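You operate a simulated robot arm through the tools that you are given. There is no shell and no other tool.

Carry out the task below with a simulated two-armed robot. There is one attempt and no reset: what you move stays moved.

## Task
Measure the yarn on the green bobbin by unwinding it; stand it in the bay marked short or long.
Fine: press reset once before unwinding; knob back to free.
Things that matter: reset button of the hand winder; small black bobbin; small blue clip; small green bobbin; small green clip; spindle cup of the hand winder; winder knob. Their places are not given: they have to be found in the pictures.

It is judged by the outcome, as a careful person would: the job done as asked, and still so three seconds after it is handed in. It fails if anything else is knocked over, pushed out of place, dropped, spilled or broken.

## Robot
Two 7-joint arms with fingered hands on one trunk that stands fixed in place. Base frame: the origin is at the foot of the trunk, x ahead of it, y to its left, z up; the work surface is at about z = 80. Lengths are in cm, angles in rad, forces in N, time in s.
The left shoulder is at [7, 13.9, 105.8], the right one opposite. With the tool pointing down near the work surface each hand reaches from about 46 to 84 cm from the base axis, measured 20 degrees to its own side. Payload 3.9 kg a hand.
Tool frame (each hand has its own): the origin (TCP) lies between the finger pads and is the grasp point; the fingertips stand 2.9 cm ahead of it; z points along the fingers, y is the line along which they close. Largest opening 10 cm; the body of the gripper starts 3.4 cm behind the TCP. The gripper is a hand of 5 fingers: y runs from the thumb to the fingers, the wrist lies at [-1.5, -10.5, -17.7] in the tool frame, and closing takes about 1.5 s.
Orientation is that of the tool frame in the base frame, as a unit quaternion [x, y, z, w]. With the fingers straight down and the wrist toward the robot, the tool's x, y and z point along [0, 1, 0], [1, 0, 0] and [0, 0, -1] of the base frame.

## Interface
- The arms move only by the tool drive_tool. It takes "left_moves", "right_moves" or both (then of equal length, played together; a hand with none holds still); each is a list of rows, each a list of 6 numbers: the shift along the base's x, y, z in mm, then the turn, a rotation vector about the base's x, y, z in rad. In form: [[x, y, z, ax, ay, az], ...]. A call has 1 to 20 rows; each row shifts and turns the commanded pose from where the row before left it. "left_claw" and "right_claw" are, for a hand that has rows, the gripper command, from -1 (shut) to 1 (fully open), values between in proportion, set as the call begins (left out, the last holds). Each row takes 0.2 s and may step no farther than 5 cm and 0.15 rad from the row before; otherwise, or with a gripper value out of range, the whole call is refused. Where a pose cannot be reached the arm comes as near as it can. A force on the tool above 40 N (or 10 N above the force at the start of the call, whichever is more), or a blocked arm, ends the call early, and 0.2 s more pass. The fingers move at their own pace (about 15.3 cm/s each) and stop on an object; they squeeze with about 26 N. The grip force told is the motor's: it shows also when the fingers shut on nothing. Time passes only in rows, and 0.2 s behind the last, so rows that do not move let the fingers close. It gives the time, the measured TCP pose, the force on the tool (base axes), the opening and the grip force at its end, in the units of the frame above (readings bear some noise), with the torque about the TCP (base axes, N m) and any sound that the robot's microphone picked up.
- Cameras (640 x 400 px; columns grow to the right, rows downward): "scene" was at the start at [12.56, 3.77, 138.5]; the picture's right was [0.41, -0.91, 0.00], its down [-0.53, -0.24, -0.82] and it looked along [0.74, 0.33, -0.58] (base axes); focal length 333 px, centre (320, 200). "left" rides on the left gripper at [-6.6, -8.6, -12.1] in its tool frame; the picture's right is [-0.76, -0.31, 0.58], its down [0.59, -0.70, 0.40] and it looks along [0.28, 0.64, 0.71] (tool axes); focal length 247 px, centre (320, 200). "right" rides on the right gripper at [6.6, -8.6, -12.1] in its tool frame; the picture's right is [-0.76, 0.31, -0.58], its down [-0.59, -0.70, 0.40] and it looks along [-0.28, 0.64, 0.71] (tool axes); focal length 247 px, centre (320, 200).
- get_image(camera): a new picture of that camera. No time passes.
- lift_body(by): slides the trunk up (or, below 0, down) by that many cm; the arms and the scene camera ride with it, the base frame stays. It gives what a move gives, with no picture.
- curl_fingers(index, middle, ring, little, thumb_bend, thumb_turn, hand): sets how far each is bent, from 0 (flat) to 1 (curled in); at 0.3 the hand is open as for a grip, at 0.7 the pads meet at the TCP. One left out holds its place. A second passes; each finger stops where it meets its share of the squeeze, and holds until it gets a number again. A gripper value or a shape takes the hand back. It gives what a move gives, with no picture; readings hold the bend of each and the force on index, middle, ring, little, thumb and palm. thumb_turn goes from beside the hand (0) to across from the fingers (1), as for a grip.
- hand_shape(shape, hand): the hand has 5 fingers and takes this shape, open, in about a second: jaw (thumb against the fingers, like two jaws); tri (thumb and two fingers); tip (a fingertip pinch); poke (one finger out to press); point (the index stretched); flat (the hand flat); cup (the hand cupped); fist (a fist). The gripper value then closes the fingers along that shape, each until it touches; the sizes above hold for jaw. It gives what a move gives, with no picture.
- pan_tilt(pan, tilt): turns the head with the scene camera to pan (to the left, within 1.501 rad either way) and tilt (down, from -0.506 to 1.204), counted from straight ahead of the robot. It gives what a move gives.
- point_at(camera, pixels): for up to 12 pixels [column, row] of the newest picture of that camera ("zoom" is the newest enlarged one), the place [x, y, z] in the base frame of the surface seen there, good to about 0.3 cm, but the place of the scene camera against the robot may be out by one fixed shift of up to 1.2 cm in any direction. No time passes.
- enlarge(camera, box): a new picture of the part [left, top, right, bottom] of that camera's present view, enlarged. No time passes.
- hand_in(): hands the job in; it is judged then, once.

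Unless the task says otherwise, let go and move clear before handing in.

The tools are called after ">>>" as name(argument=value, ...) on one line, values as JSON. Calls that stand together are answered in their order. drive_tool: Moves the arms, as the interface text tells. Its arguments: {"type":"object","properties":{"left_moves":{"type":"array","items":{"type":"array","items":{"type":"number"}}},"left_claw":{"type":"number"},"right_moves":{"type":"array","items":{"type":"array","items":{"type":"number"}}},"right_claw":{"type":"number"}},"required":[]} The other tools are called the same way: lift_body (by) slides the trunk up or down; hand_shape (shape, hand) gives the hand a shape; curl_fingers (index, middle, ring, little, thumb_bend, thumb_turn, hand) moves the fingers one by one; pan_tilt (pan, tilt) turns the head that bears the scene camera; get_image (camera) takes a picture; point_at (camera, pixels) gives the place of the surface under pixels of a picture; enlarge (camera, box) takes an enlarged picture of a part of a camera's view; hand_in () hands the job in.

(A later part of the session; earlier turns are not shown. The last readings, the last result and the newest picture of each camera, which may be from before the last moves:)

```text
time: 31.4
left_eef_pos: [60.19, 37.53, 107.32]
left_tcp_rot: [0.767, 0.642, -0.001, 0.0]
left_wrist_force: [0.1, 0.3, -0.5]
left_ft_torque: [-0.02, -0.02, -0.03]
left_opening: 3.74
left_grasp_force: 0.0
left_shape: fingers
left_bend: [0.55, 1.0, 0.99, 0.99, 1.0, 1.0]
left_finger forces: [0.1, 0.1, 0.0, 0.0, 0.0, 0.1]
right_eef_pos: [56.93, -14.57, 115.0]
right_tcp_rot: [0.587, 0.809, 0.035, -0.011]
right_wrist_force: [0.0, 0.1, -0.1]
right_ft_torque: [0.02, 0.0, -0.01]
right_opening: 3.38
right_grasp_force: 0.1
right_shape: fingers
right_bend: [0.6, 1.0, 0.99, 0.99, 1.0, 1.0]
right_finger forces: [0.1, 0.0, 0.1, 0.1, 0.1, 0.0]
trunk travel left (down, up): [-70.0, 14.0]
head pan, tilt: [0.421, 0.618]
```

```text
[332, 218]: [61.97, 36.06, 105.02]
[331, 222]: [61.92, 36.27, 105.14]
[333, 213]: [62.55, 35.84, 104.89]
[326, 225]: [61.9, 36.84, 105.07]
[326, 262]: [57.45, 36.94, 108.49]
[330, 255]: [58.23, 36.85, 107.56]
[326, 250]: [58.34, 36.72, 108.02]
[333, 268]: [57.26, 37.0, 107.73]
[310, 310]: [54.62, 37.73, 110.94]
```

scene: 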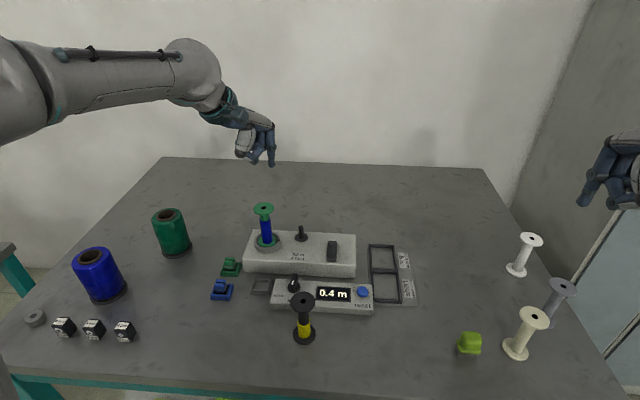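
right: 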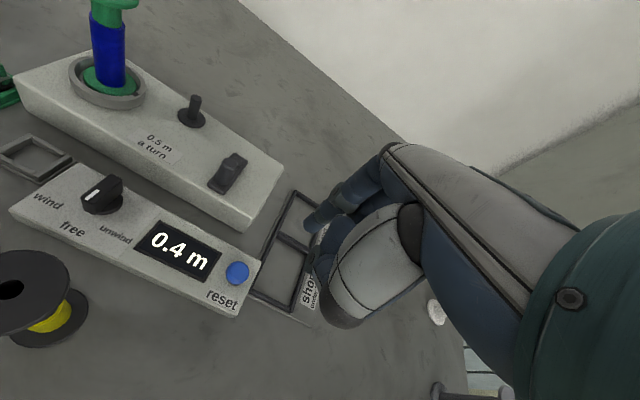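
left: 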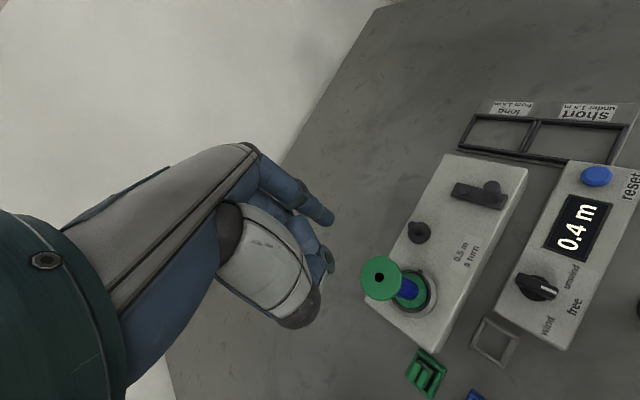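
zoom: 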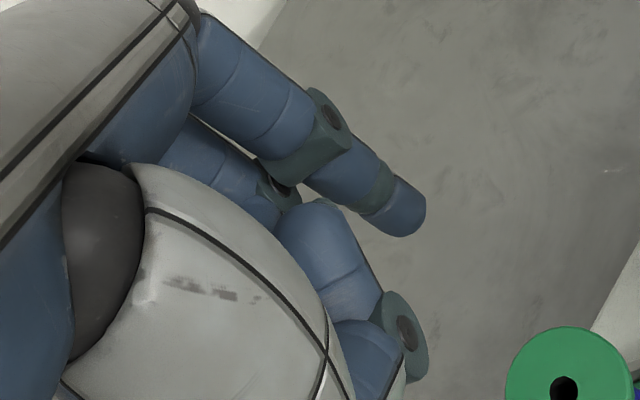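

The index tip is offset (+2.1,−1.2,−2.7) cm from the TCP; button is at ≈(57.3,14.1,83.5). I'll move the fingertip above the button to ~3 cm height.

>>> drive_tool(left_moves=[[-10, -44, 0, 0, 0, 0], [-10, -45, 0, 0, 0, 0], [-10, -45, 0, 0, 0, 0], [-10, -45, 0, 0, 0, 0], [-10, -44, 0, 0, 0, 0], [0, 0, -45, 0, 0, 0], [0, 0, -45, 0, 0, 0], [0, 0, -45, 0, 0, 0], [0, 0, -45, 0, 0, 0], [0, 0, 0, 0, 0, 0]])

>>> get_image(camera="left")

>>> enlarge(camera="left", box=[270, 160, 390, 280])

>>> enlarge(camera="scene", box=[300, 230, 420, 330])

```text
time: 33.6
left_eef_pos: [56.48, 15.42, 89.07]
left_tcp_rot: [0.767, 0.642, 0.001, -0.001]
left_wrist_force: [-0.9, 0.0, 0.0]
left_ft_torque: [-0.02, -0.02, 0.05]
left_opening: 3.7
left_grasp_force: 0.1
left_shape: fingers
left_bend: [0.55, 1.0, 0.99, 0.99, 1.0, 1.0]
left_finger forces: [0.1, 0.1, 0.0, 0.0, 0.1, 0.0]
left hand out of reach, approached as far as the arm can: row 5
right_eef_pos: [56.83, -14.64, 115.04]
right_tcp_rot: [0.589, 0.808, 0.035, -0.012]
right_wrist_force: [0.1, 0.7, -0.9]
right_ft_torque: [0.0, 0.0, -0.02]
right_opening: 3.39
right_grasp_force: 0.1
right_shape: fingers
right_bend: [0.6, 1.0, 0.99, 0.99, 1.0, 1.0]
right_finger forces: [0.1, 0.0, 0.0, 0.0, 0.0, 0.0]
trunk travel left (down, up): [-70.0, 14.0]
head pan, tilt: [0.421, 0.618]
```

```text
taken
```

left: 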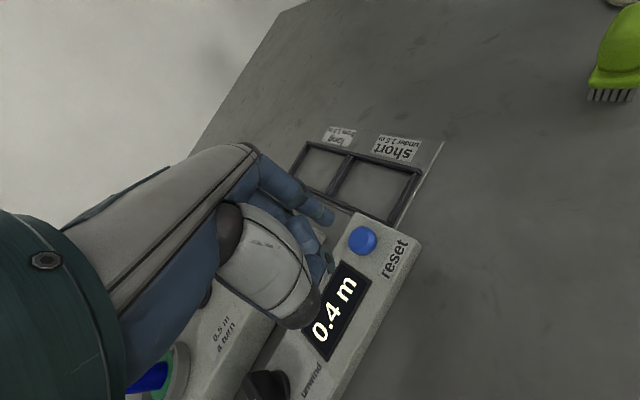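

```text
3.33 times, centred on (330, 220) of left
```

zoom: 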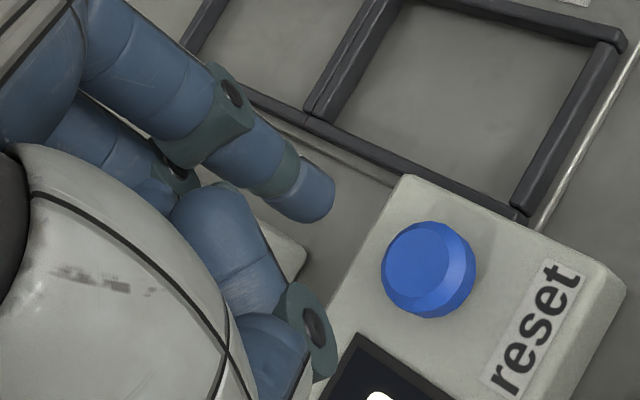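

```text
4.00 times, centred on (360, 280) of scene
```

zoom: 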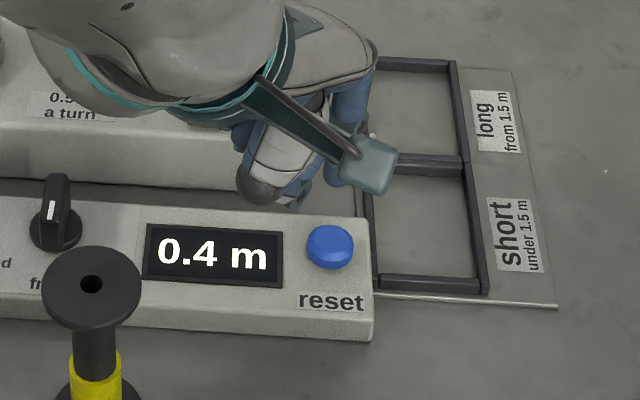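

The display and button are visible (button at left px (362,241)), the fingertip sits ~1.3 cm too far ahead. I'll measure both.

>>> point_at(camera="left", pixels=[[362, 240], [354, 240], [370, 240], [361, 231], [361, 249], [331, 218], [330, 222], [333, 213], [326, 225]])

>>> drive_tool(left_moves=[[-6, 0, 0, 0, 0, 0], [-6, 0, 0, 0, 0, 0], [0, 0, 0, 0, 0, 0]])

>>> enlarge(camera="left", box=[270, 160, 390, 280])

```text
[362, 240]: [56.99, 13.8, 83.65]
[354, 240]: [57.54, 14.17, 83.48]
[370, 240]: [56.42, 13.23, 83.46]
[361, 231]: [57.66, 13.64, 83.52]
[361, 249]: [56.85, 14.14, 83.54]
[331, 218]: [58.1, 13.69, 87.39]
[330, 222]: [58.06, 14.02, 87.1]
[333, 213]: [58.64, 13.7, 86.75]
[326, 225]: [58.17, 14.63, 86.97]
```

```text
time: 34.4
left_eef_pos: [55.42, 15.53, 89.07]
left_tcp_rot: [0.766, 0.643, 0.0, 0.0]
left_wrist_force: [0.3, 0.5, -0.2]
left_ft_torque: [0.02, -0.01, -0.04]
left_opening: 3.74
left_grasp_force: 0.0
left_shape: fingers
left_bend: [0.55, 1.0, 0.99, 0.99, 1.0, 1.0]
left_finger forces: [0.0, 0.1, 0.0, 0.0, 0.0, 0.0]
right_eef_pos: [56.87, -14.43, 114.9]
right_tcp_rot: [0.587, 0.809, 0.036, -0.011]
right_wrist_force: [-0.2, 0.3, 0.5]
right_ft_torque: [0.01, 0.05, 0.0]
right_opening: 3.39
right_grasp_force: 0.0
right_shape: fingers
right_bend: [0.6, 1.0, 0.99, 0.99, 1.0, 1.0]
right_finger forces: [0.1, 0.0, 0.0, 0.0, 0.1, 0.0]
trunk travel left (down, up): [-70.0, 14.0]
head pan, tilt: [0.421, 0.618]
```

```text
3.33 times, centred on (330, 220) of left
```

zoom: 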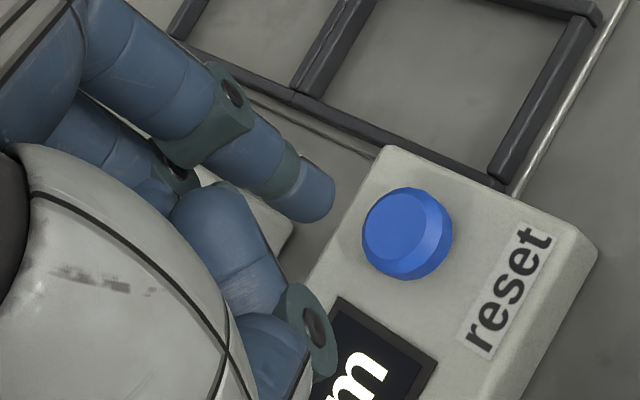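

Fingertip needs (−0.3,−0.5) cm to be centred over the button. I'll correct and descend to just above it.

>>> drive_tool(left_moves=[[-3, -5, 0, 0, 0, 0], [0, 0, -10, 0, 0, 0], [0, 0, -8, 0, 0, 0], [0, 0, 0, 0, 0, 0]])

>>> enlarge(camera="left", box=[270, 160, 390, 280])

>>> enlarge(camera="scene", box=[300, 230, 420, 330])

```text
time: 35.4
left_eef_pos: [55.1, 15.0, 87.2]
left_tcp_rot: [0.767, 0.642, 0.0, 0.0]
left_wrist_force: [0.0, 0.0, -1.0]
left_ft_torque: [-0.04, 0.01, 0.01]
left_opening: 3.74
left_grasp_force: 0.1
left_shape: fingers
left_bend: [0.55, 1.0, 0.99, 0.99, 1.0, 1.0]
left_finger forces: [0.0, 0.0, 0.1, 0.0, 0.0, 0.1]
right_eef_pos: [56.88, -14.52, 115.01]
right_tcp_rot: [0.587, 0.809, 0.035, -0.012]
right_wrist_force: [0.6, -1.2, 0.3]
right_ft_torque: [-0.02, -0.01, 0.01]
right_opening: 3.39
right_grasp_force: 0.0
right_shape: fingers
right_bend: [0.6, 1.0, 0.99, 0.99, 1.0, 1.0]
right_finger forces: [0.0, 0.1, 0.0, 0.0, 0.0, 0.0]
trunk travel left (down, up): [-70.0, 14.0]
head pan, tilt: [0.421, 0.618]
```

```text
3.33 times, centred on (330, 220) of left
```

zoom: 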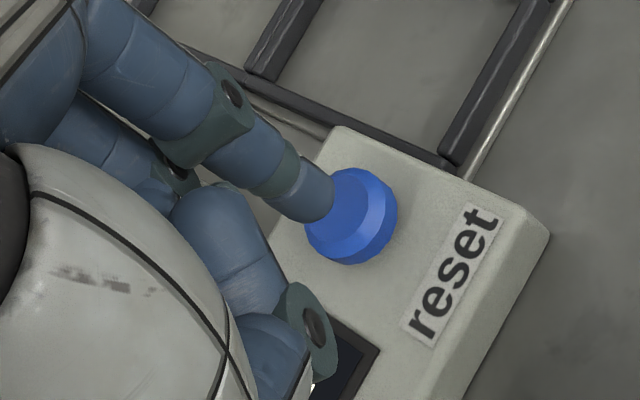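

```text
4.00 times, centred on (360, 280) of scene
```

zoom: 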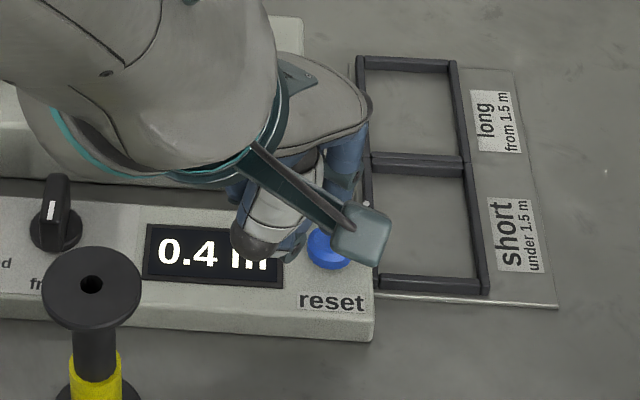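

The fingertip will land on the button centre. I'll press down in small steps without lifting between, watching force and display.

>>> drive_tool(left_moves=[[0, 0, -4, 0, 0, 0], [0, 0, -3, 0, 0, 0], [0, 0, 0, 0, 0, 0]])

>>> enlarge(camera="scene", box=[300, 230, 420, 330])

```text
time: 36.2
left_eef_pos: [54.85, 15.05, 86.53]
left_tcp_rot: [0.767, 0.642, 0.0, -0.001]
left_wrist_force: [0.0, 0.1, 0.0]
left_ft_torque: [-0.01, -0.02, 0.0]
left_opening: 3.75
left_grasp_force: 0.1
left_shape: fingers
left_bend: [0.55, 1.0, 0.99, 0.99, 1.0, 1.0]
left_finger forces: [0.0, 0.0, 0.1, 0.1, 0.0, 0.1]
right_eef_pos: [56.92, -14.51, 115.02]
right_tcp_rot: [0.588, 0.808, 0.035, -0.012]
right_wrist_force: [0.0, 0.1, -0.6]
right_ft_torque: [-0.01, -0.04, 0.02]
right_opening: 3.39
right_grasp_force: 0.1
right_shape: fingers
right_bend: [0.6, 1.0, 0.99, 0.99, 1.0, 1.0]
right_finger forces: [0.0, 0.1, 0.0, 0.0, 0.0, 0.0]
trunk travel left (down, up): [-70.0, 14.0]
head pan, tilt: [0.421, 0.618]
```

```text
4.00 times, centred on (360, 280) of scene
```

zoom: 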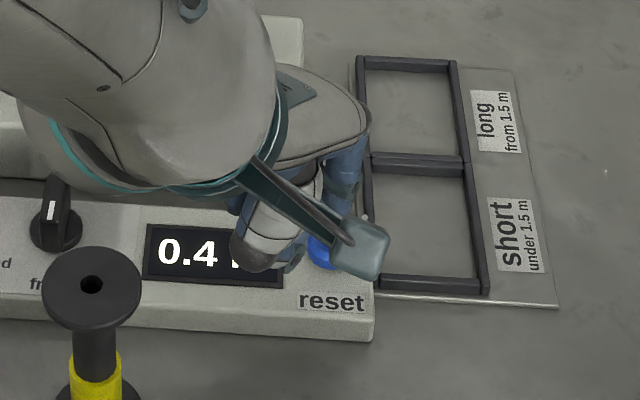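

No contact yet (force 0, still 0.4). Continuing down.

>>> drive_tool(left_moves=[[0, 0, -2, 0, 0, 0], [0, 0, -2, 0, 0, 0], [0, 0, 0, 0, 0, 0]])

>>> enlarge(camera="scene", box=[300, 230, 420, 330])

```text
time: 37.0
left_eef_pos: [54.93, 15.04, 86.22]
left_tcp_rot: [0.766, 0.643, 0.0, 0.0]
left_wrist_force: [-0.3, 0.0, 2.0]
left_ft_torque: [-0.02, 0.0, 0.01]
left_opening: 3.72
left_grasp_force: 0.5
left_shape: fingers
left_bend: [0.55, 1.0, 0.99, 0.99, 1.0, 1.0]
left_finger forces: [1.5, 0.1, 0.1, 0.0, 0.0, 0.0]
right_eef_pos: [56.84, -14.51, 115.05]
right_tcp_rot: [0.588, 0.808, 0.035, -0.011]
right_wrist_force: [0.1, -0.6, 0.3]
right_ft_torque: [0.0, -0.03, -0.04]
right_opening: 3.42
right_grasp_force: 0.0
right_shape: fingers
right_bend: [0.6, 1.0, 0.99, 0.99, 1.0, 1.0]
right_finger forces: [0.1, 0.1, 0.0, 0.1, 0.1, 0.0]
trunk travel left (down, up): [-70.0, 14.0]
head pan, tilt: [0.421, 0.618]
```

```text
4.00 times, centred on (360, 280) of scene
```

zoom: 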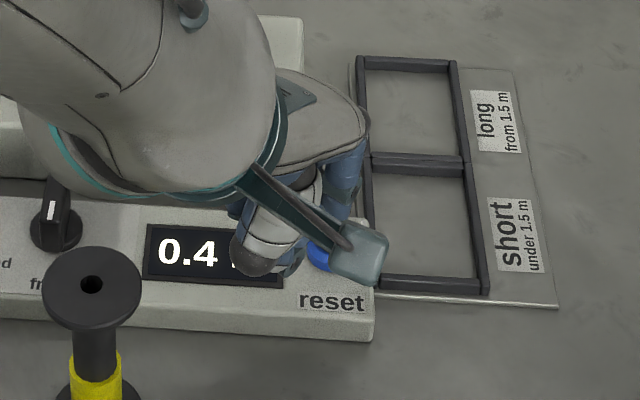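

Contact: index force 1.5 N, wrist 2 N. I'll press on a little further without lifting.

>>> drive_tool(left_moves=[[0, 0, -2, 0, 0, 0], [0, 0, 0, 0, 0, 0]])

>>> enlarge(camera="scene", box=[300, 230, 420, 330])

```text
time: 37.6
left_eef_pos: [54.91, 15.11, 85.96]
left_tcp_rot: [0.767, 0.642, 0.0, -0.001]
left_wrist_force: [0.2, -0.6, 3.1]
left_ft_torque: [-0.01, -0.06, -0.01]
left_opening: 3.75
left_grasp_force: 1.2
left_shape: fingers
left_bend: [0.55, 1.0, 0.99, 0.99, 1.0, 1.0]
left_finger forces: [2.8, 0.0, 0.1, 0.0, 0.0, 0.1]
right_eef_pos: [56.89, -14.53, 115.04]
right_tcp_rot: [0.588, 0.808, 0.035, -0.011]
right_wrist_force: [0.6, 0.5, -0.1]
right_ft_torque: [-0.01, 0.02, 0.03]
right_opening: 3.39
right_grasp_force: 0.1
right_shape: fingers
right_bend: [0.6, 1.0, 0.99, 0.99, 1.0, 1.0]
right_finger forces: [0.0, 0.0, 0.1, 0.0, 0.0, 0.0]
trunk travel left (down, up): [-70.0, 14.0]
head pan, tilt: [0.421, 0.618]
heard: click
```

```text
4.00 times, centred on (360, 280) of scene
```

zoom: 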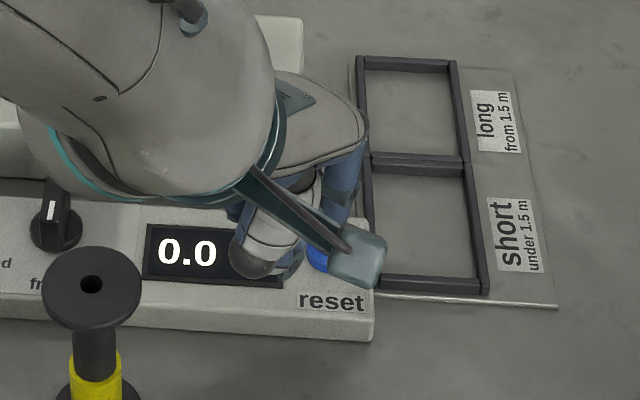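

A click was heard and the display reads 0.0. I'll lift off straight up and then look closely at the knob.

>>> drive_tool(left_moves=[[0, 0, 10, 0, 0, 0], [0, 0, 30, 0, 0, 0], [0, 0, 45, 0, 0, 0], [0, 0, 45, 0, 0, 0], [0, 40, 0, 0, 0, 0], [-30, 30, 0, 0, 0, 0], [0, 0, 0, 0, 0, 0]])

>>> get_image(camera="left")

>>> get_image(camera="scene")

```text
time: 39.2
left_eef_pos: [51.73, 21.49, 97.32]
left_tcp_rot: [0.762, 0.646, -0.032, -0.033]
left_wrist_force: [-0.5, 0.3, 0.1]
left_ft_torque: [-0.04, 0.0, 0.02]
left_opening: 3.77
left_grasp_force: 0.0
left_shape: fingers
left_bend: [0.55, 1.0, 0.99, 0.99, 1.0, 1.0]
left_finger forces: [0.0, 0.0, 0.1, 0.0, 0.1, 0.2]
left hand out of reach, approached as far as the arm can: row 6
right_eef_pos: [56.92, -14.39, 115.03]
right_tcp_rot: [0.588, 0.808, 0.034, -0.011]
right_wrist_force: [-0.4, 0.2, 0.2]
right_ft_torque: [-0.07, 0.01, -0.02]
right_opening: 3.41
right_grasp_force: 0.1
right_shape: fingers
right_bend: [0.6, 1.0, 0.99, 0.99, 1.0, 1.0]
right_finger forces: [0.0, 0.0, 0.0, 0.1, 0.1, 0.0]
trunk travel left (down, up): [-70.0, 14.0]
head pan, tilt: [0.421, 0.618]
```

```text
taken
```

left: 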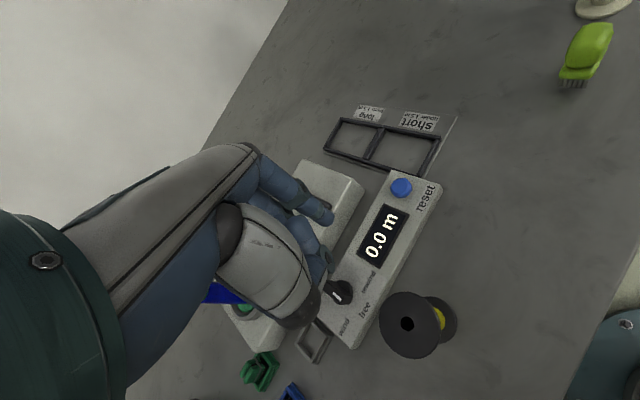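

```text
taken
```

scene: 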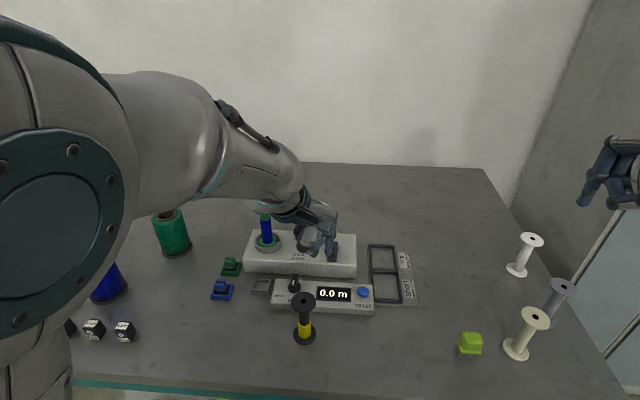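

Display reads 0.0 m; the last step was at the arm's reach limit (pose slightly tilted). I'll move left/forward to a more comfortable spot and check orientation recovery.

>>> drive_tool(left_moves=[[10, 30, 20, 0, 0, 0], [10, 40, 20, 0, 0, 0], [0, 40, 0, 0, 0, 0], [0, 0, 0, 0, 0, 0]])

>>> get_image(camera="left")

>>> get_image(camera="scene")

```text
time: 40.2
left_eef_pos: [54.11, 32.89, 103.0]
left_tcp_rot: [0.766, 0.642, 0.001, 0.0]
left_wrist_force: [0.6, -0.3, 0.4]
left_ft_torque: [-0.02, 0.01, 0.03]
left_opening: 3.73
left_grasp_force: 0.0
left_shape: fingers
left_bend: [0.55, 1.0, 0.99, 0.99, 1.0, 1.0]
left_finger forces: [0.1, 0.1, 0.1, 0.0, 0.0, 0.0]
right_eef_pos: [56.87, -14.56, 114.99]
right_tcp_rot: [0.587, 0.808, 0.035, -0.012]
right_wrist_force: [0.1, -0.4, -0.3]
right_ft_torque: [-0.01, 0.01, -0.01]
right_opening: 3.4
right_grasp_force: 0.0
right_shape: fingers
right_bend: [0.6, 1.0, 0.99, 0.99, 1.0, 1.0]
right_finger forces: [0.0, 0.0, 0.1, 0.0, 0.0, 0.1]
trunk travel left (down, up): [-70.0, 14.0]
head pan, tilt: [0.421, 0.618]
```

```text
taken
```

left: 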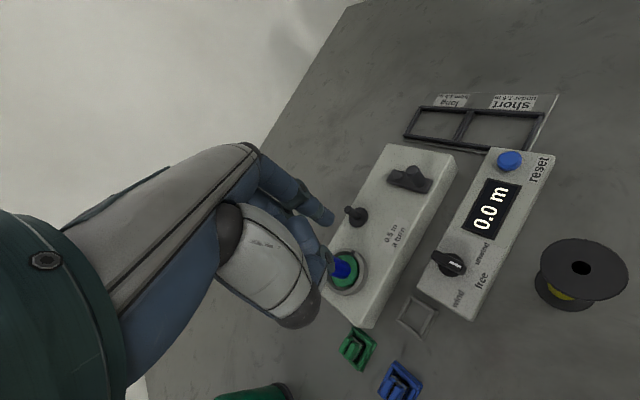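

```text
taken
```

scene: 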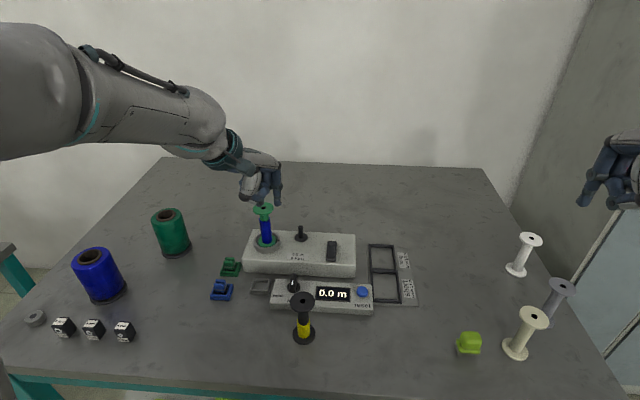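

Pose recovered. Zooming on the knob to find its centre and label angles.

>>> enlarge(camera="left", box=[400, 220, 520, 330])

>>> point_at(camera="zoom", pixels=[[167, 135], [232, 175], [205, 150], [185, 180], [245, 150], [190, 120], [225, 205], [290, 215], [140, 290], [240, 265], [285, 150]])

>>> enlarge(camera="scene", box=[260, 265, 340, 325])

```text
3.64 times, centred on (460, 275) of left
```

zoom: 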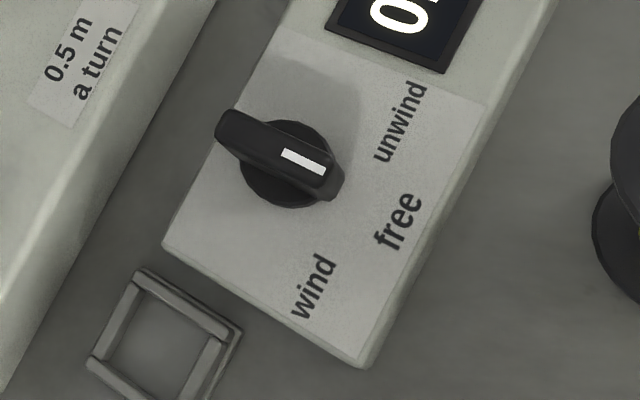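

```text
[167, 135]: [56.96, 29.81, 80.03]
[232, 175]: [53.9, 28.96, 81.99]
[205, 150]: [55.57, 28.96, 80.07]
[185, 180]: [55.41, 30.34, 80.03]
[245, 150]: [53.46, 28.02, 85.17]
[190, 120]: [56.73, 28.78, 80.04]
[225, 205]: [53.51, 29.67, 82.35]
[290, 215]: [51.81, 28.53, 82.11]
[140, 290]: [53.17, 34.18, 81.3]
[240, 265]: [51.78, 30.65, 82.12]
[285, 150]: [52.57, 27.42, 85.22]
```

```text
6.67 times, centred on (300, 295) of scene
```

zoom: 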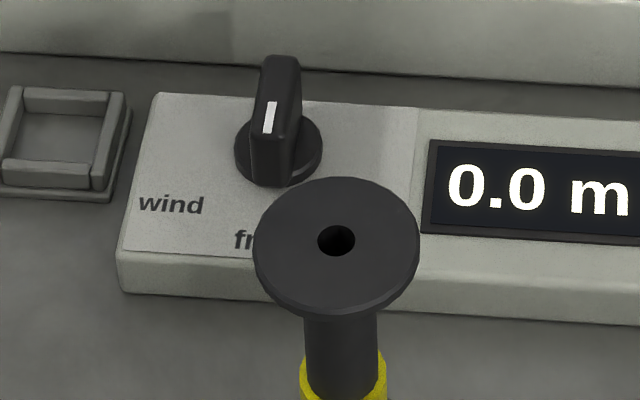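

>>> point_at(camera="left", pixels=[[447.6, 261.2], [435.8, 255.7], [461.4, 269], [455, 264.3], [444, 273.6], [451.8, 276.5], [455, 254], [458, 299.2], [481.5, 281], [482, 253.5], [438, 252], [434, 259]])

```text
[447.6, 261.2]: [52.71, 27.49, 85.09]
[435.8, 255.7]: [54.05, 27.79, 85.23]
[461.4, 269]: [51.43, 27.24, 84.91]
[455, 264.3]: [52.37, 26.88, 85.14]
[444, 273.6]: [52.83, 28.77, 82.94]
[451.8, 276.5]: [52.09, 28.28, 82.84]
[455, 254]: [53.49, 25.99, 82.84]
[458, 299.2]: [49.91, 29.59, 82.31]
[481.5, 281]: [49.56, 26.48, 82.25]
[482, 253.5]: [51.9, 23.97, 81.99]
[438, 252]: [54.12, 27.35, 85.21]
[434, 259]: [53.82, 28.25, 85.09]
```

Knob centre ≈(52.85,27.4), ridge top z 85.2, pointer at ~197° (free); unwind label is ~58° counter-clockwise. I'll place the index tip at the ridge's front-left side: first move back over that spot at height.

>>> drive_tool(left_moves=[[-25, -12, 0, 0, 0, 0], [-26, -8, 0, 0, 0, 0], [0, 0, -30, 0, 0, 0], [0, 0, -40, 0, 0, 0], [0, 0, -30, 0, 0, 0], [0, 0, 0, 0, 0, 0]])

>>> get_image(camera="left")

>>> get_image(camera="scene")

```text
time: 41.6
left_eef_pos: [48.94, 30.9, 92.71]
left_tcp_rot: [0.767, 0.642, 0.001, -0.001]
left_wrist_force: [0.5, 0.1, 0.1]
left_ft_torque: [0.0, 0.01, -0.03]
left_opening: 3.74
left_grasp_force: 0.0
left_shape: fingers
left_bend: [0.55, 1.0, 0.99, 0.99, 1.0, 1.0]
left_finger forces: [0.0, 0.0, 0.0, 0.0, 0.0, 0.0]
right_eef_pos: [56.77, -14.49, 115.01]
right_tcp_rot: [0.587, 0.809, 0.036, -0.012]
right_wrist_force: [0.0, 0.7, 0.0]
right_ft_torque: [0.02, 0.01, 0.03]
right_opening: 3.4
right_grasp_force: 0.2
right_shape: fingers
right_bend: [0.6, 1.0, 0.99, 0.99, 1.0, 1.0]
right_finger forces: [0.0, 0.0, 0.0, 0.1, 0.0, 0.0]
trunk travel left (down, up): [-70.0, 14.0]
head pan, tilt: [0.421, 0.618]
```

```text
taken
```

left: 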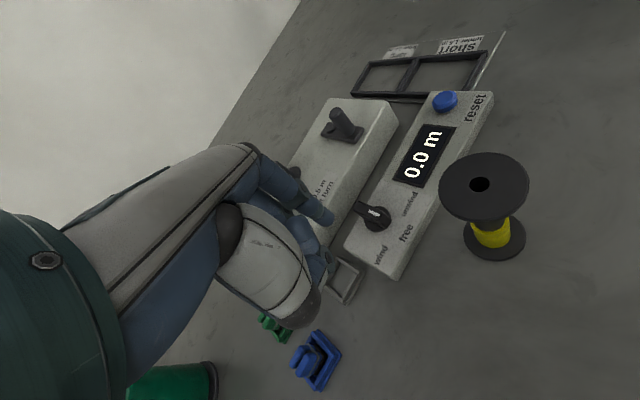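

```text
taken
```

scene: 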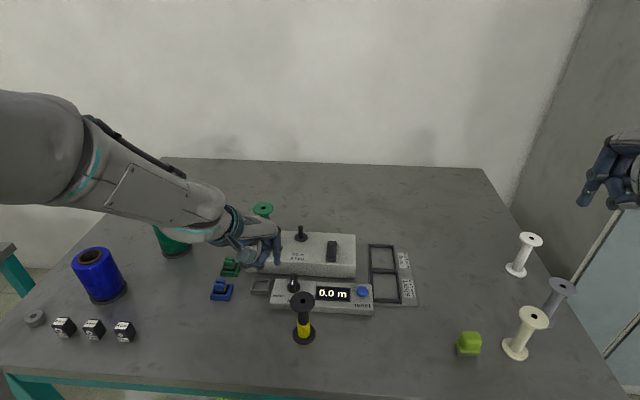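

Good view, nothing touched. The fingertip should be at ≈(51.05,29.5); I'll lower to z 86.4 beside the knob ridge.

>>> drive_tool(left_moves=[[0, 0, -25, 0, 0, 0], [0, 0, -25, 0, 0, 0], [0, 0, -10, 0, 0, 0], [0, 0, 0, 0, 0, 0]])

>>> enlarge(camera="left", box=[260, 160, 420, 290])

>>> enlarge(camera="scene", box=[230, 240, 350, 330])

```text
time: 42.6
left_eef_pos: [48.95, 31.02, 86.94]
left_tcp_rot: [0.767, 0.642, 0.0, 0.001]
left_wrist_force: [0.3, 0.3, 0.7]
left_ft_torque: [-0.01, 0.0, 0.05]
left_opening: 3.73
left_grasp_force: 0.1
left_shape: fingers
left_bend: [0.55, 1.0, 0.99, 0.99, 1.0, 1.0]
left_finger forces: [0.0, 0.0, 0.1, 0.1, 0.0, 0.1]
right_eef_pos: [56.81, -14.63, 114.91]
right_tcp_rot: [0.588, 0.808, 0.035, -0.011]
right_wrist_force: [-0.7, -0.1, -0.9]
right_ft_torque: [0.01, 0.0, 0.0]
right_opening: 3.4
right_grasp_force: 0.0
right_shape: fingers
right_bend: [0.6, 1.0, 0.99, 0.99, 1.0, 1.0]
right_finger forces: [0.1, 0.0, 0.1, 0.0, 0.1, 0.0]
trunk travel left (down, up): [-70.0, 14.0]
head pan, tilt: [0.421, 0.618]
```

```text
3.08 times, centred on (340, 225) of left
```

zoom: 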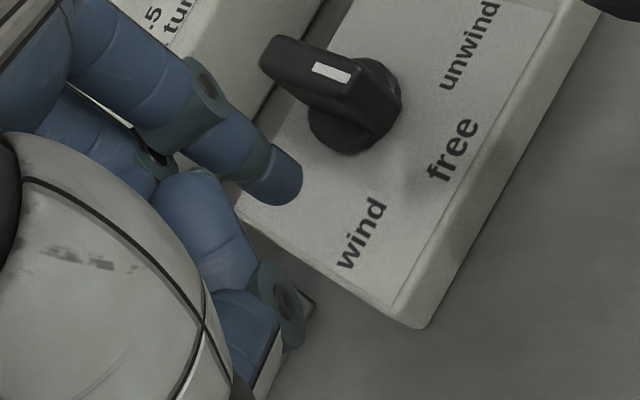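

```text
4.44 times, centred on (290, 285) of scene
```

zoom: 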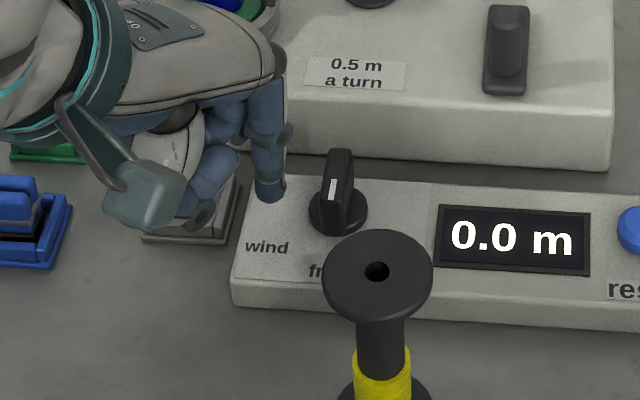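

Fingertip is left of the ridge, about 1.6 cm gap. I'll lower 6 mm and push toward −y in small steps, then check the pointer.

>>> drive_tool(left_moves=[[0, 0, -6, 0, 0, 0], [1, -5, 0, 0, 0, 0], [1, -5, 0, 0, 0, 0], [0, -5, 0, 0, 0, 0], [0, -5, 0, 0, 0, 0], [0, 0, 0, 0, 0, 0]])

>>> enlarge(camera="left", box=[260, 160, 420, 290])

>>> enlarge(camera="scene", box=[230, 240, 350, 330])

```text
time: 44.0
left_eef_pos: [49.05, 29.19, 86.14]
left_tcp_rot: [0.767, 0.642, 0.0, 0.0]
left_wrist_force: [-0.6, 2.2, 0.7]
left_ft_torque: [0.02, 0.0, 0.03]
left_opening: 3.66
left_grasp_force: 0.7
left_shape: fingers
left_bend: [0.56, 1.0, 0.99, 0.99, 1.0, 1.0]
left_finger forces: [1.9, 0.1, 0.0, 0.1, 0.0, 0.1]
right_eef_pos: [56.94, -14.5, 114.92]
right_tcp_rot: [0.588, 0.808, 0.035, -0.011]
right_wrist_force: [0.0, -0.9, 0.0]
right_ft_torque: [0.03, -0.02, 0.01]
right_opening: 3.41
right_grasp_force: 0.1
right_shape: fingers
right_bend: [0.6, 1.0, 0.99, 0.99, 1.0, 1.0]
right_finger forces: [0.0, 0.0, 0.1, 0.1, 0.0, 0.0]
trunk travel left (down, up): [-70.0, 14.0]
head pan, tilt: [0.421, 0.618]
```

```text
3.08 times, centred on (340, 225) of left
```

zoom: 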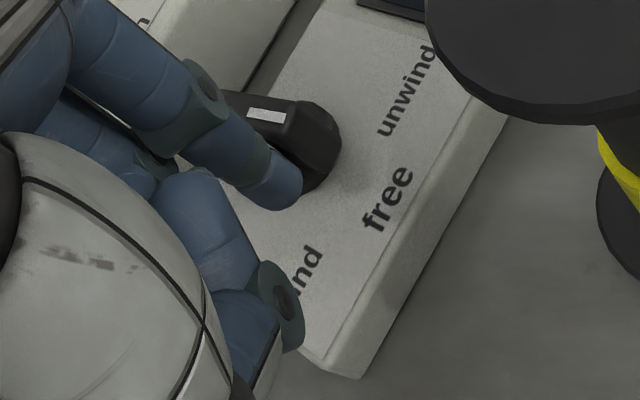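

```text
4.44 times, centred on (290, 285) of scene
```

zoom: 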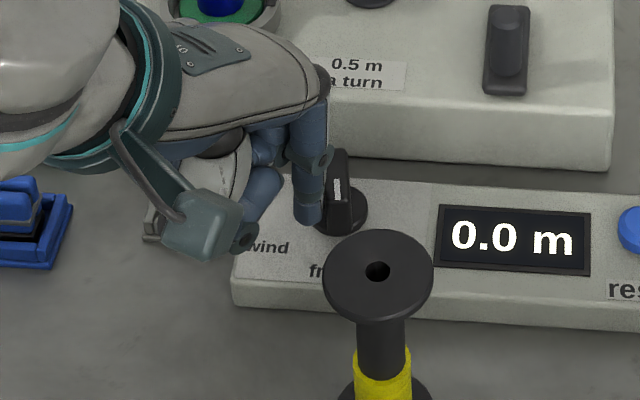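

Contact with the ridge (2.2 N in y). I'll keep pushing −y in small steps.

>>> drive_tool(left_moves=[[0, -3, 0, 0, 0, 0], [0, -3, 0, 0, 0, 0], [0, -2, 0, 0, 0, 0], [0, 0, 0, 0, 0, 0]])

>>> enlarge(camera="left", box=[260, 160, 420, 290])

>>> enlarge(camera="scene", box=[230, 240, 350, 330])

```text
time: 45.0
left_eef_pos: [49.15, 28.22, 86.29]
left_tcp_rot: [0.767, 0.642, 0.0, 0.0]
left_wrist_force: [0.1, -0.3, 0.0]
left_ft_torque: [0.0, 0.03, 0.02]
left_opening: 3.7
left_grasp_force: 0.3
left_shape: fingers
left_bend: [0.56, 1.0, 0.99, 0.99, 1.0, 1.0]
left_finger forces: [0.8, 0.0, 0.1, 0.0, 0.0, 0.0]
right_eef_pos: [56.74, -14.51, 114.96]
right_tcp_rot: [0.587, 0.808, 0.035, -0.011]
right_wrist_force: [-0.2, -0.2, -0.2]
right_ft_torque: [-0.01, -0.01, 0.03]
right_opening: 3.4
right_grasp_force: 0.1
right_shape: fingers
right_bend: [0.6, 1.0, 0.99, 0.99, 1.0, 1.0]
right_finger forces: [0.0, 0.1, 0.0, 0.1, 0.0, 0.0]
trunk travel left (down, up): [-70.0, 14.0]
head pan, tilt: [0.421, 0.618]
```

```text
3.08 times, centred on (340, 225) of left
```

zoom: 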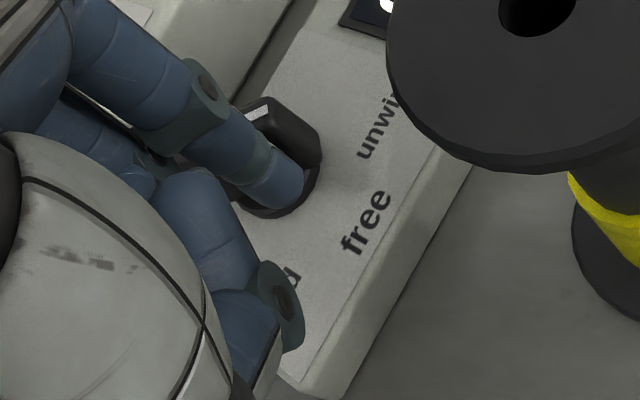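

```text
4.44 times, centred on (290, 285) of scene
```

zoom: 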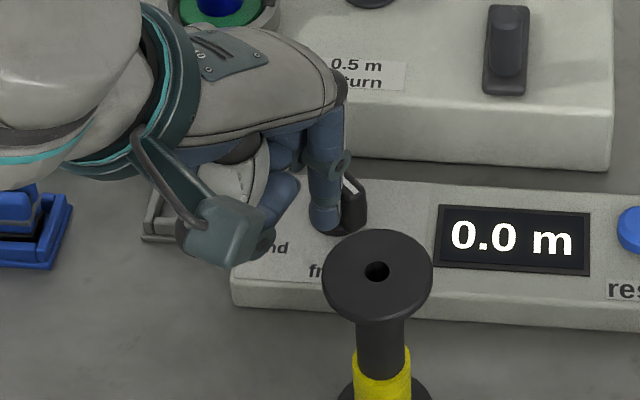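

The knob is turning (white mark tilting toward unwind). I'll continue a bit.

>>> drive_tool(left_moves=[[0, -2, 0, 0, 0, 0], [0, -2, 0, 0, 0, 0], [0, -2, 0, 0, 0, 0], [0, 0, 0, 0, 0, 0]])

>>> enlarge(camera="left", box=[260, 160, 420, 290])

>>> enlarge(camera="scene", box=[230, 240, 350, 330])

```text
time: 46.0
left_eef_pos: [49.04, 27.65, 86.4]
left_tcp_rot: [0.766, 0.642, 0.0, 0.0]
left_wrist_force: [-0.8, 0.6, -0.2]
left_ft_torque: [0.02, 0.02, -0.01]
left_opening: 3.63
left_grasp_force: 0.5
left_shape: fingers
left_bend: [0.56, 1.0, 0.99, 0.99, 1.0, 1.0]
left_finger forces: [1.7, 0.1, 0.0, 0.0, 0.0, 0.1]
right_eef_pos: [56.9, -14.43, 115.03]
right_tcp_rot: [0.588, 0.808, 0.036, -0.011]
right_wrist_force: [-0.8, -0.4, 0.5]
right_ft_torque: [-0.01, -0.03, 0.0]
right_opening: 3.37
right_grasp_force: 0.1
right_shape: fingers
right_bend: [0.6, 1.0, 0.99, 0.99, 1.0, 1.0]
right_finger forces: [0.1, 0.0, 0.0, 0.0, 0.0, 0.0]
trunk travel left (down, up): [-70.0, 14.0]
head pan, tilt: [0.421, 0.618]
```

```text
3.08 times, centred on (340, 225) of left
```

zoom: 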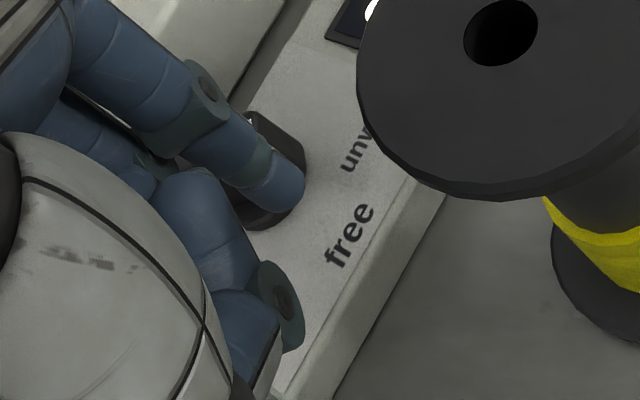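

```text
4.44 times, centred on (290, 285) of scene
```

zoom: 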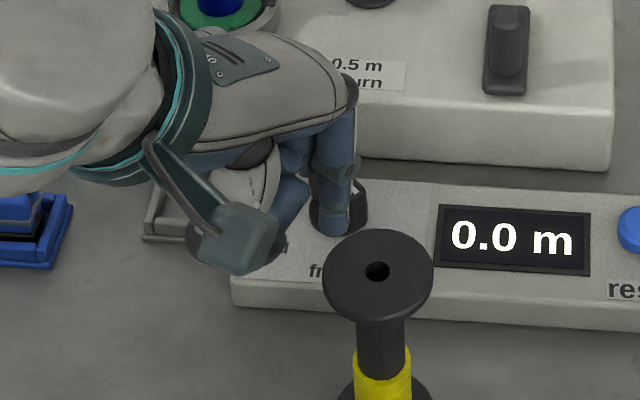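

The ridge is hidden now; I'll back off toward +y to see the pointer angle.

>>> drive_tool(left_moves=[[-2, 6, 0, 0, 0, 0], [-2, 10, 0, 0, 0, 0], [0, 10, 10, 0, 0, 0], [0, 0, 0, 0, 0, 0]])

>>> enlarge(camera="left", box=[260, 160, 420, 290])

>>> enlarge(camera="scene", box=[260, 255, 340, 315])

```text
time: 47.0
left_eef_pos: [48.74, 30.08, 87.32]
left_tcp_rot: [0.767, 0.642, 0.0, -0.001]
left_wrist_force: [-0.8, -0.3, -0.9]
left_ft_torque: [0.03, 0.02, -0.02]
left_opening: 3.74
left_grasp_force: 0.0
left_shape: fingers
left_bend: [0.55, 1.0, 0.99, 0.99, 1.0, 1.0]
left_finger forces: [0.1, 0.1, 0.1, 0.0, 0.0, 0.0]
right_eef_pos: [56.86, -14.42, 114.96]
right_tcp_rot: [0.587, 0.809, 0.035, -0.011]
right_wrist_force: [-0.2, -0.2, 0.4]
right_ft_torque: [-0.01, -0.01, 0.0]
right_opening: 3.4
right_grasp_force: 0.0
right_shape: fingers
right_bend: [0.6, 1.0, 0.99, 0.99, 1.0, 1.0]
right_finger forces: [0.1, 0.0, 0.1, 0.0, 0.0, 0.1]
trunk travel left (down, up): [-70.0, 14.0]
head pan, tilt: [0.421, 0.618]
```

```text
3.08 times, centred on (340, 225) of left
```

zoom: 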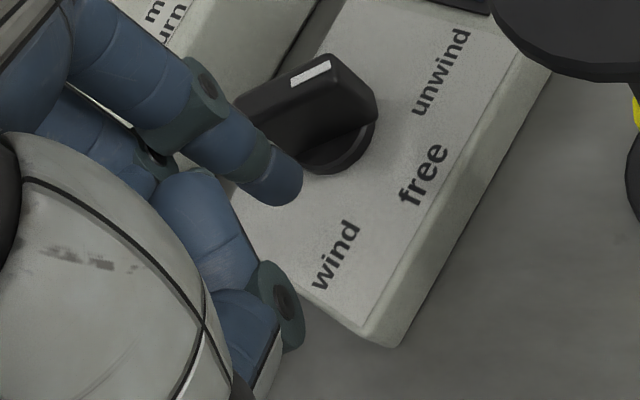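

```text
6.67 times, centred on (300, 285) of scene
```

zoom: 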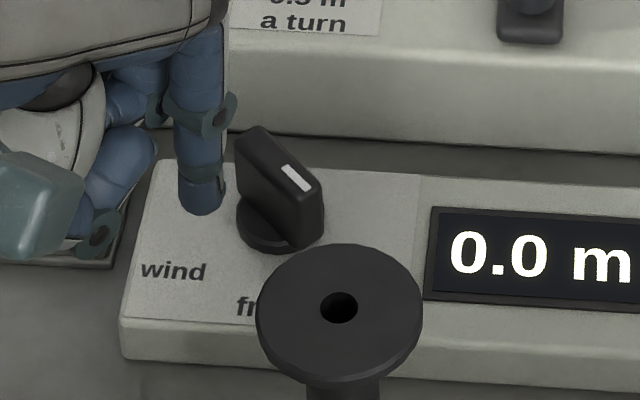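

>>> point_at(camera="zoom", pixels=[[250, 138], [312, 190], [285, 168], [305, 190], [243, 133], [270, 155]])

>>> get_image(camera="left")

>>> point_at(camera="left", pixels=[[331, 191], [343, 182], [337, 187], [350, 186], [322, 195], [346, 182], [328, 192]])

```text
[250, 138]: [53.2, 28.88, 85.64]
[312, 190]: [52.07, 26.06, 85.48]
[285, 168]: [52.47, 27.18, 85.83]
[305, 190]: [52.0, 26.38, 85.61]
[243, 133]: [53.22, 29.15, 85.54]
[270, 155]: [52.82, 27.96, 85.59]
```

```text
taken
```

left: 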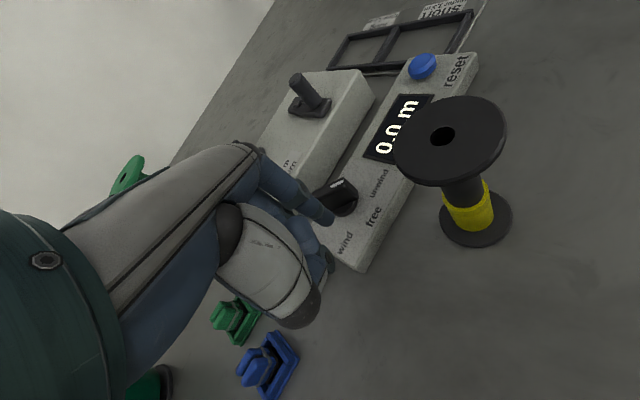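

```text
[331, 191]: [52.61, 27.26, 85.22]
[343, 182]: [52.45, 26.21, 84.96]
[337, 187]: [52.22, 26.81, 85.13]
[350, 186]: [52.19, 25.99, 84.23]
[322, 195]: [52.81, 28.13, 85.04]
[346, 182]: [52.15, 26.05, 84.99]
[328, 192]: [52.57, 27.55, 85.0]
```

The pointer now reads ≈249°, near the unwind label (≈255°), rotated ~53° from free. I'll push again slightly further to feel whether it is at its stop.

>>> drive_tool(left_moves=[[0, -10, -10, 0, 0, 0], [2, -10, 0, 0, 0, 0], [2, -4, 0, 0, 0, 0], [0, -2, 0, 0, 0, 0], [0, -2, 0, 0, 0, 0], [0, 0, 0, 0, 0, 0]])

>>> drive_tool(left_moves=[[0, -2, 0, 0, 0, 0], [0, 0, 0, 0, 0, 0]])

```text
time: 48.4
left_eef_pos: [49.14, 27.52, 86.15]
left_tcp_rot: [0.766, 0.643, 0.0, 0.0]
left_wrist_force: [-3.3, 3.9, 0.1]
left_ft_torque: [0.02, 0.0, 0.04]
left_opening: 3.47
left_grasp_force: 2.0
left_shape: fingers
left_bend: [0.58, 1.0, 0.99, 0.99, 1.0, 1.0]
left_finger forces: [3.5, 0.0, 0.1, 0.0, 0.0, 0.1]
right_eef_pos: [56.82, -14.38, 114.99]
right_tcp_rot: [0.588, 0.808, 0.035, -0.011]
right_wrist_force: [0.3, 0.0, -0.1]
right_ft_torque: [-0.01, 0.01, -0.02]
right_opening: 3.4
right_grasp_force: 0.0
right_shape: fingers
right_bend: [0.6, 1.0, 0.99, 0.99, 1.0, 1.0]
right_finger forces: [0.0, 0.0, 0.0, 0.1, 0.0, 0.0]
trunk travel left (down, up): [-70.0, 14.0]
head pan, tilt: [0.421, 0.618]
```

```text
time: 49.0
left_eef_pos: [49.0, 27.29, 86.17]
left_tcp_rot: [0.767, 0.642, 0.0, 0.0]
left_wrist_force: [-2.0, 0.3, -0.6]
left_ft_torque: [0.0, 0.01, -0.03]
left_opening: 3.53
left_grasp_force: 1.3
left_shape: fingers
left_bend: [0.57, 1.0, 0.99, 0.99, 1.0, 1.0]
left_finger forces: [2.2, 0.1, 0.0, 0.1, 0.0, 0.0]
right_eef_pos: [56.89, -14.51, 114.98]
right_tcp_rot: [0.588, 0.808, 0.034, -0.011]
right_wrist_force: [0.6, -0.8, -0.5]
right_ft_torque: [-0.01, 0.02, -0.01]
right_opening: 3.39
right_grasp_force: 0.1
right_shape: fingers
right_bend: [0.6, 1.0, 0.99, 0.99, 1.0, 1.0]
right_finger forces: [0.0, 0.0, 0.1, 0.1, 0.0, 0.1]
trunk travel left (down, up): [-70.0, 14.0]
head pan, tilt: [0.421, 0.618]
```

>>> drive_tool(left_moves=[[-3, 6, 0, 0, 0, 0], [-2, 10, 0, 0, 0, 0], [0, 14, 14, 0, 0, 0], [0, 0, 0, 0, 0, 0]])

>>> enlarge(camera="scene", box=[260, 255, 340, 315])

>>> point_at(camera="zoom", pixels=[[250, 138], [312, 190], [285, 168], [305, 190], [243, 133], [270, 155]])

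>>> get_image(camera="left")

```text
time: 50.0
left_eef_pos: [48.55, 30.12, 88.12]
left_tcp_rot: [0.766, 0.643, 0.0, 0.0]
left_wrist_force: [0.3, -0.4, 0.4]
left_ft_torque: [0.03, -0.01, 0.01]
left_opening: 3.77
left_grasp_force: 0.1
left_shape: fingers
left_bend: [0.55, 1.0, 0.99, 0.99, 1.0, 1.0]
left_finger forces: [0.1, 0.0, 0.1, 0.0, 0.0, 0.0]
right_eef_pos: [56.84, -14.52, 114.98]
right_tcp_rot: [0.588, 0.808, 0.035, -0.01]
right_wrist_force: [0.2, 0.2, -0.1]
right_ft_torque: [-0.02, -0.01, -0.04]
right_opening: 3.4
right_grasp_force: 0.1
right_shape: fingers
right_bend: [0.6, 1.0, 0.99, 0.99, 1.0, 1.0]
right_finger forces: [0.0, 0.0, 0.0, 0.0, 0.0, 0.0]
trunk travel left (down, up): [-70.0, 14.0]
head pan, tilt: [0.421, 0.618]
```

```text
6.67 times, centred on (300, 285) of scene
```

zoom: 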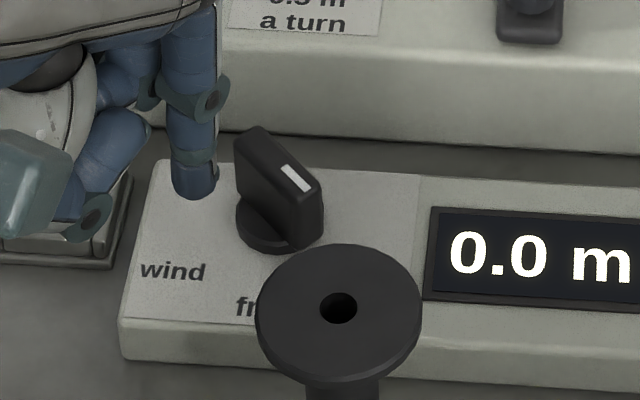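

```text
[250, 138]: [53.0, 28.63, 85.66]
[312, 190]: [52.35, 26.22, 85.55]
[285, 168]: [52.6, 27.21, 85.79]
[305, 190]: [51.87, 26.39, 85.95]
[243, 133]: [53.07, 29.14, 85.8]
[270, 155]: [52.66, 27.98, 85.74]
```

```text
taken
```

left: 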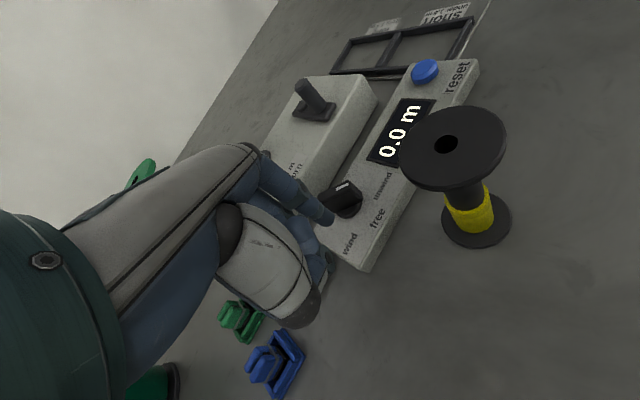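

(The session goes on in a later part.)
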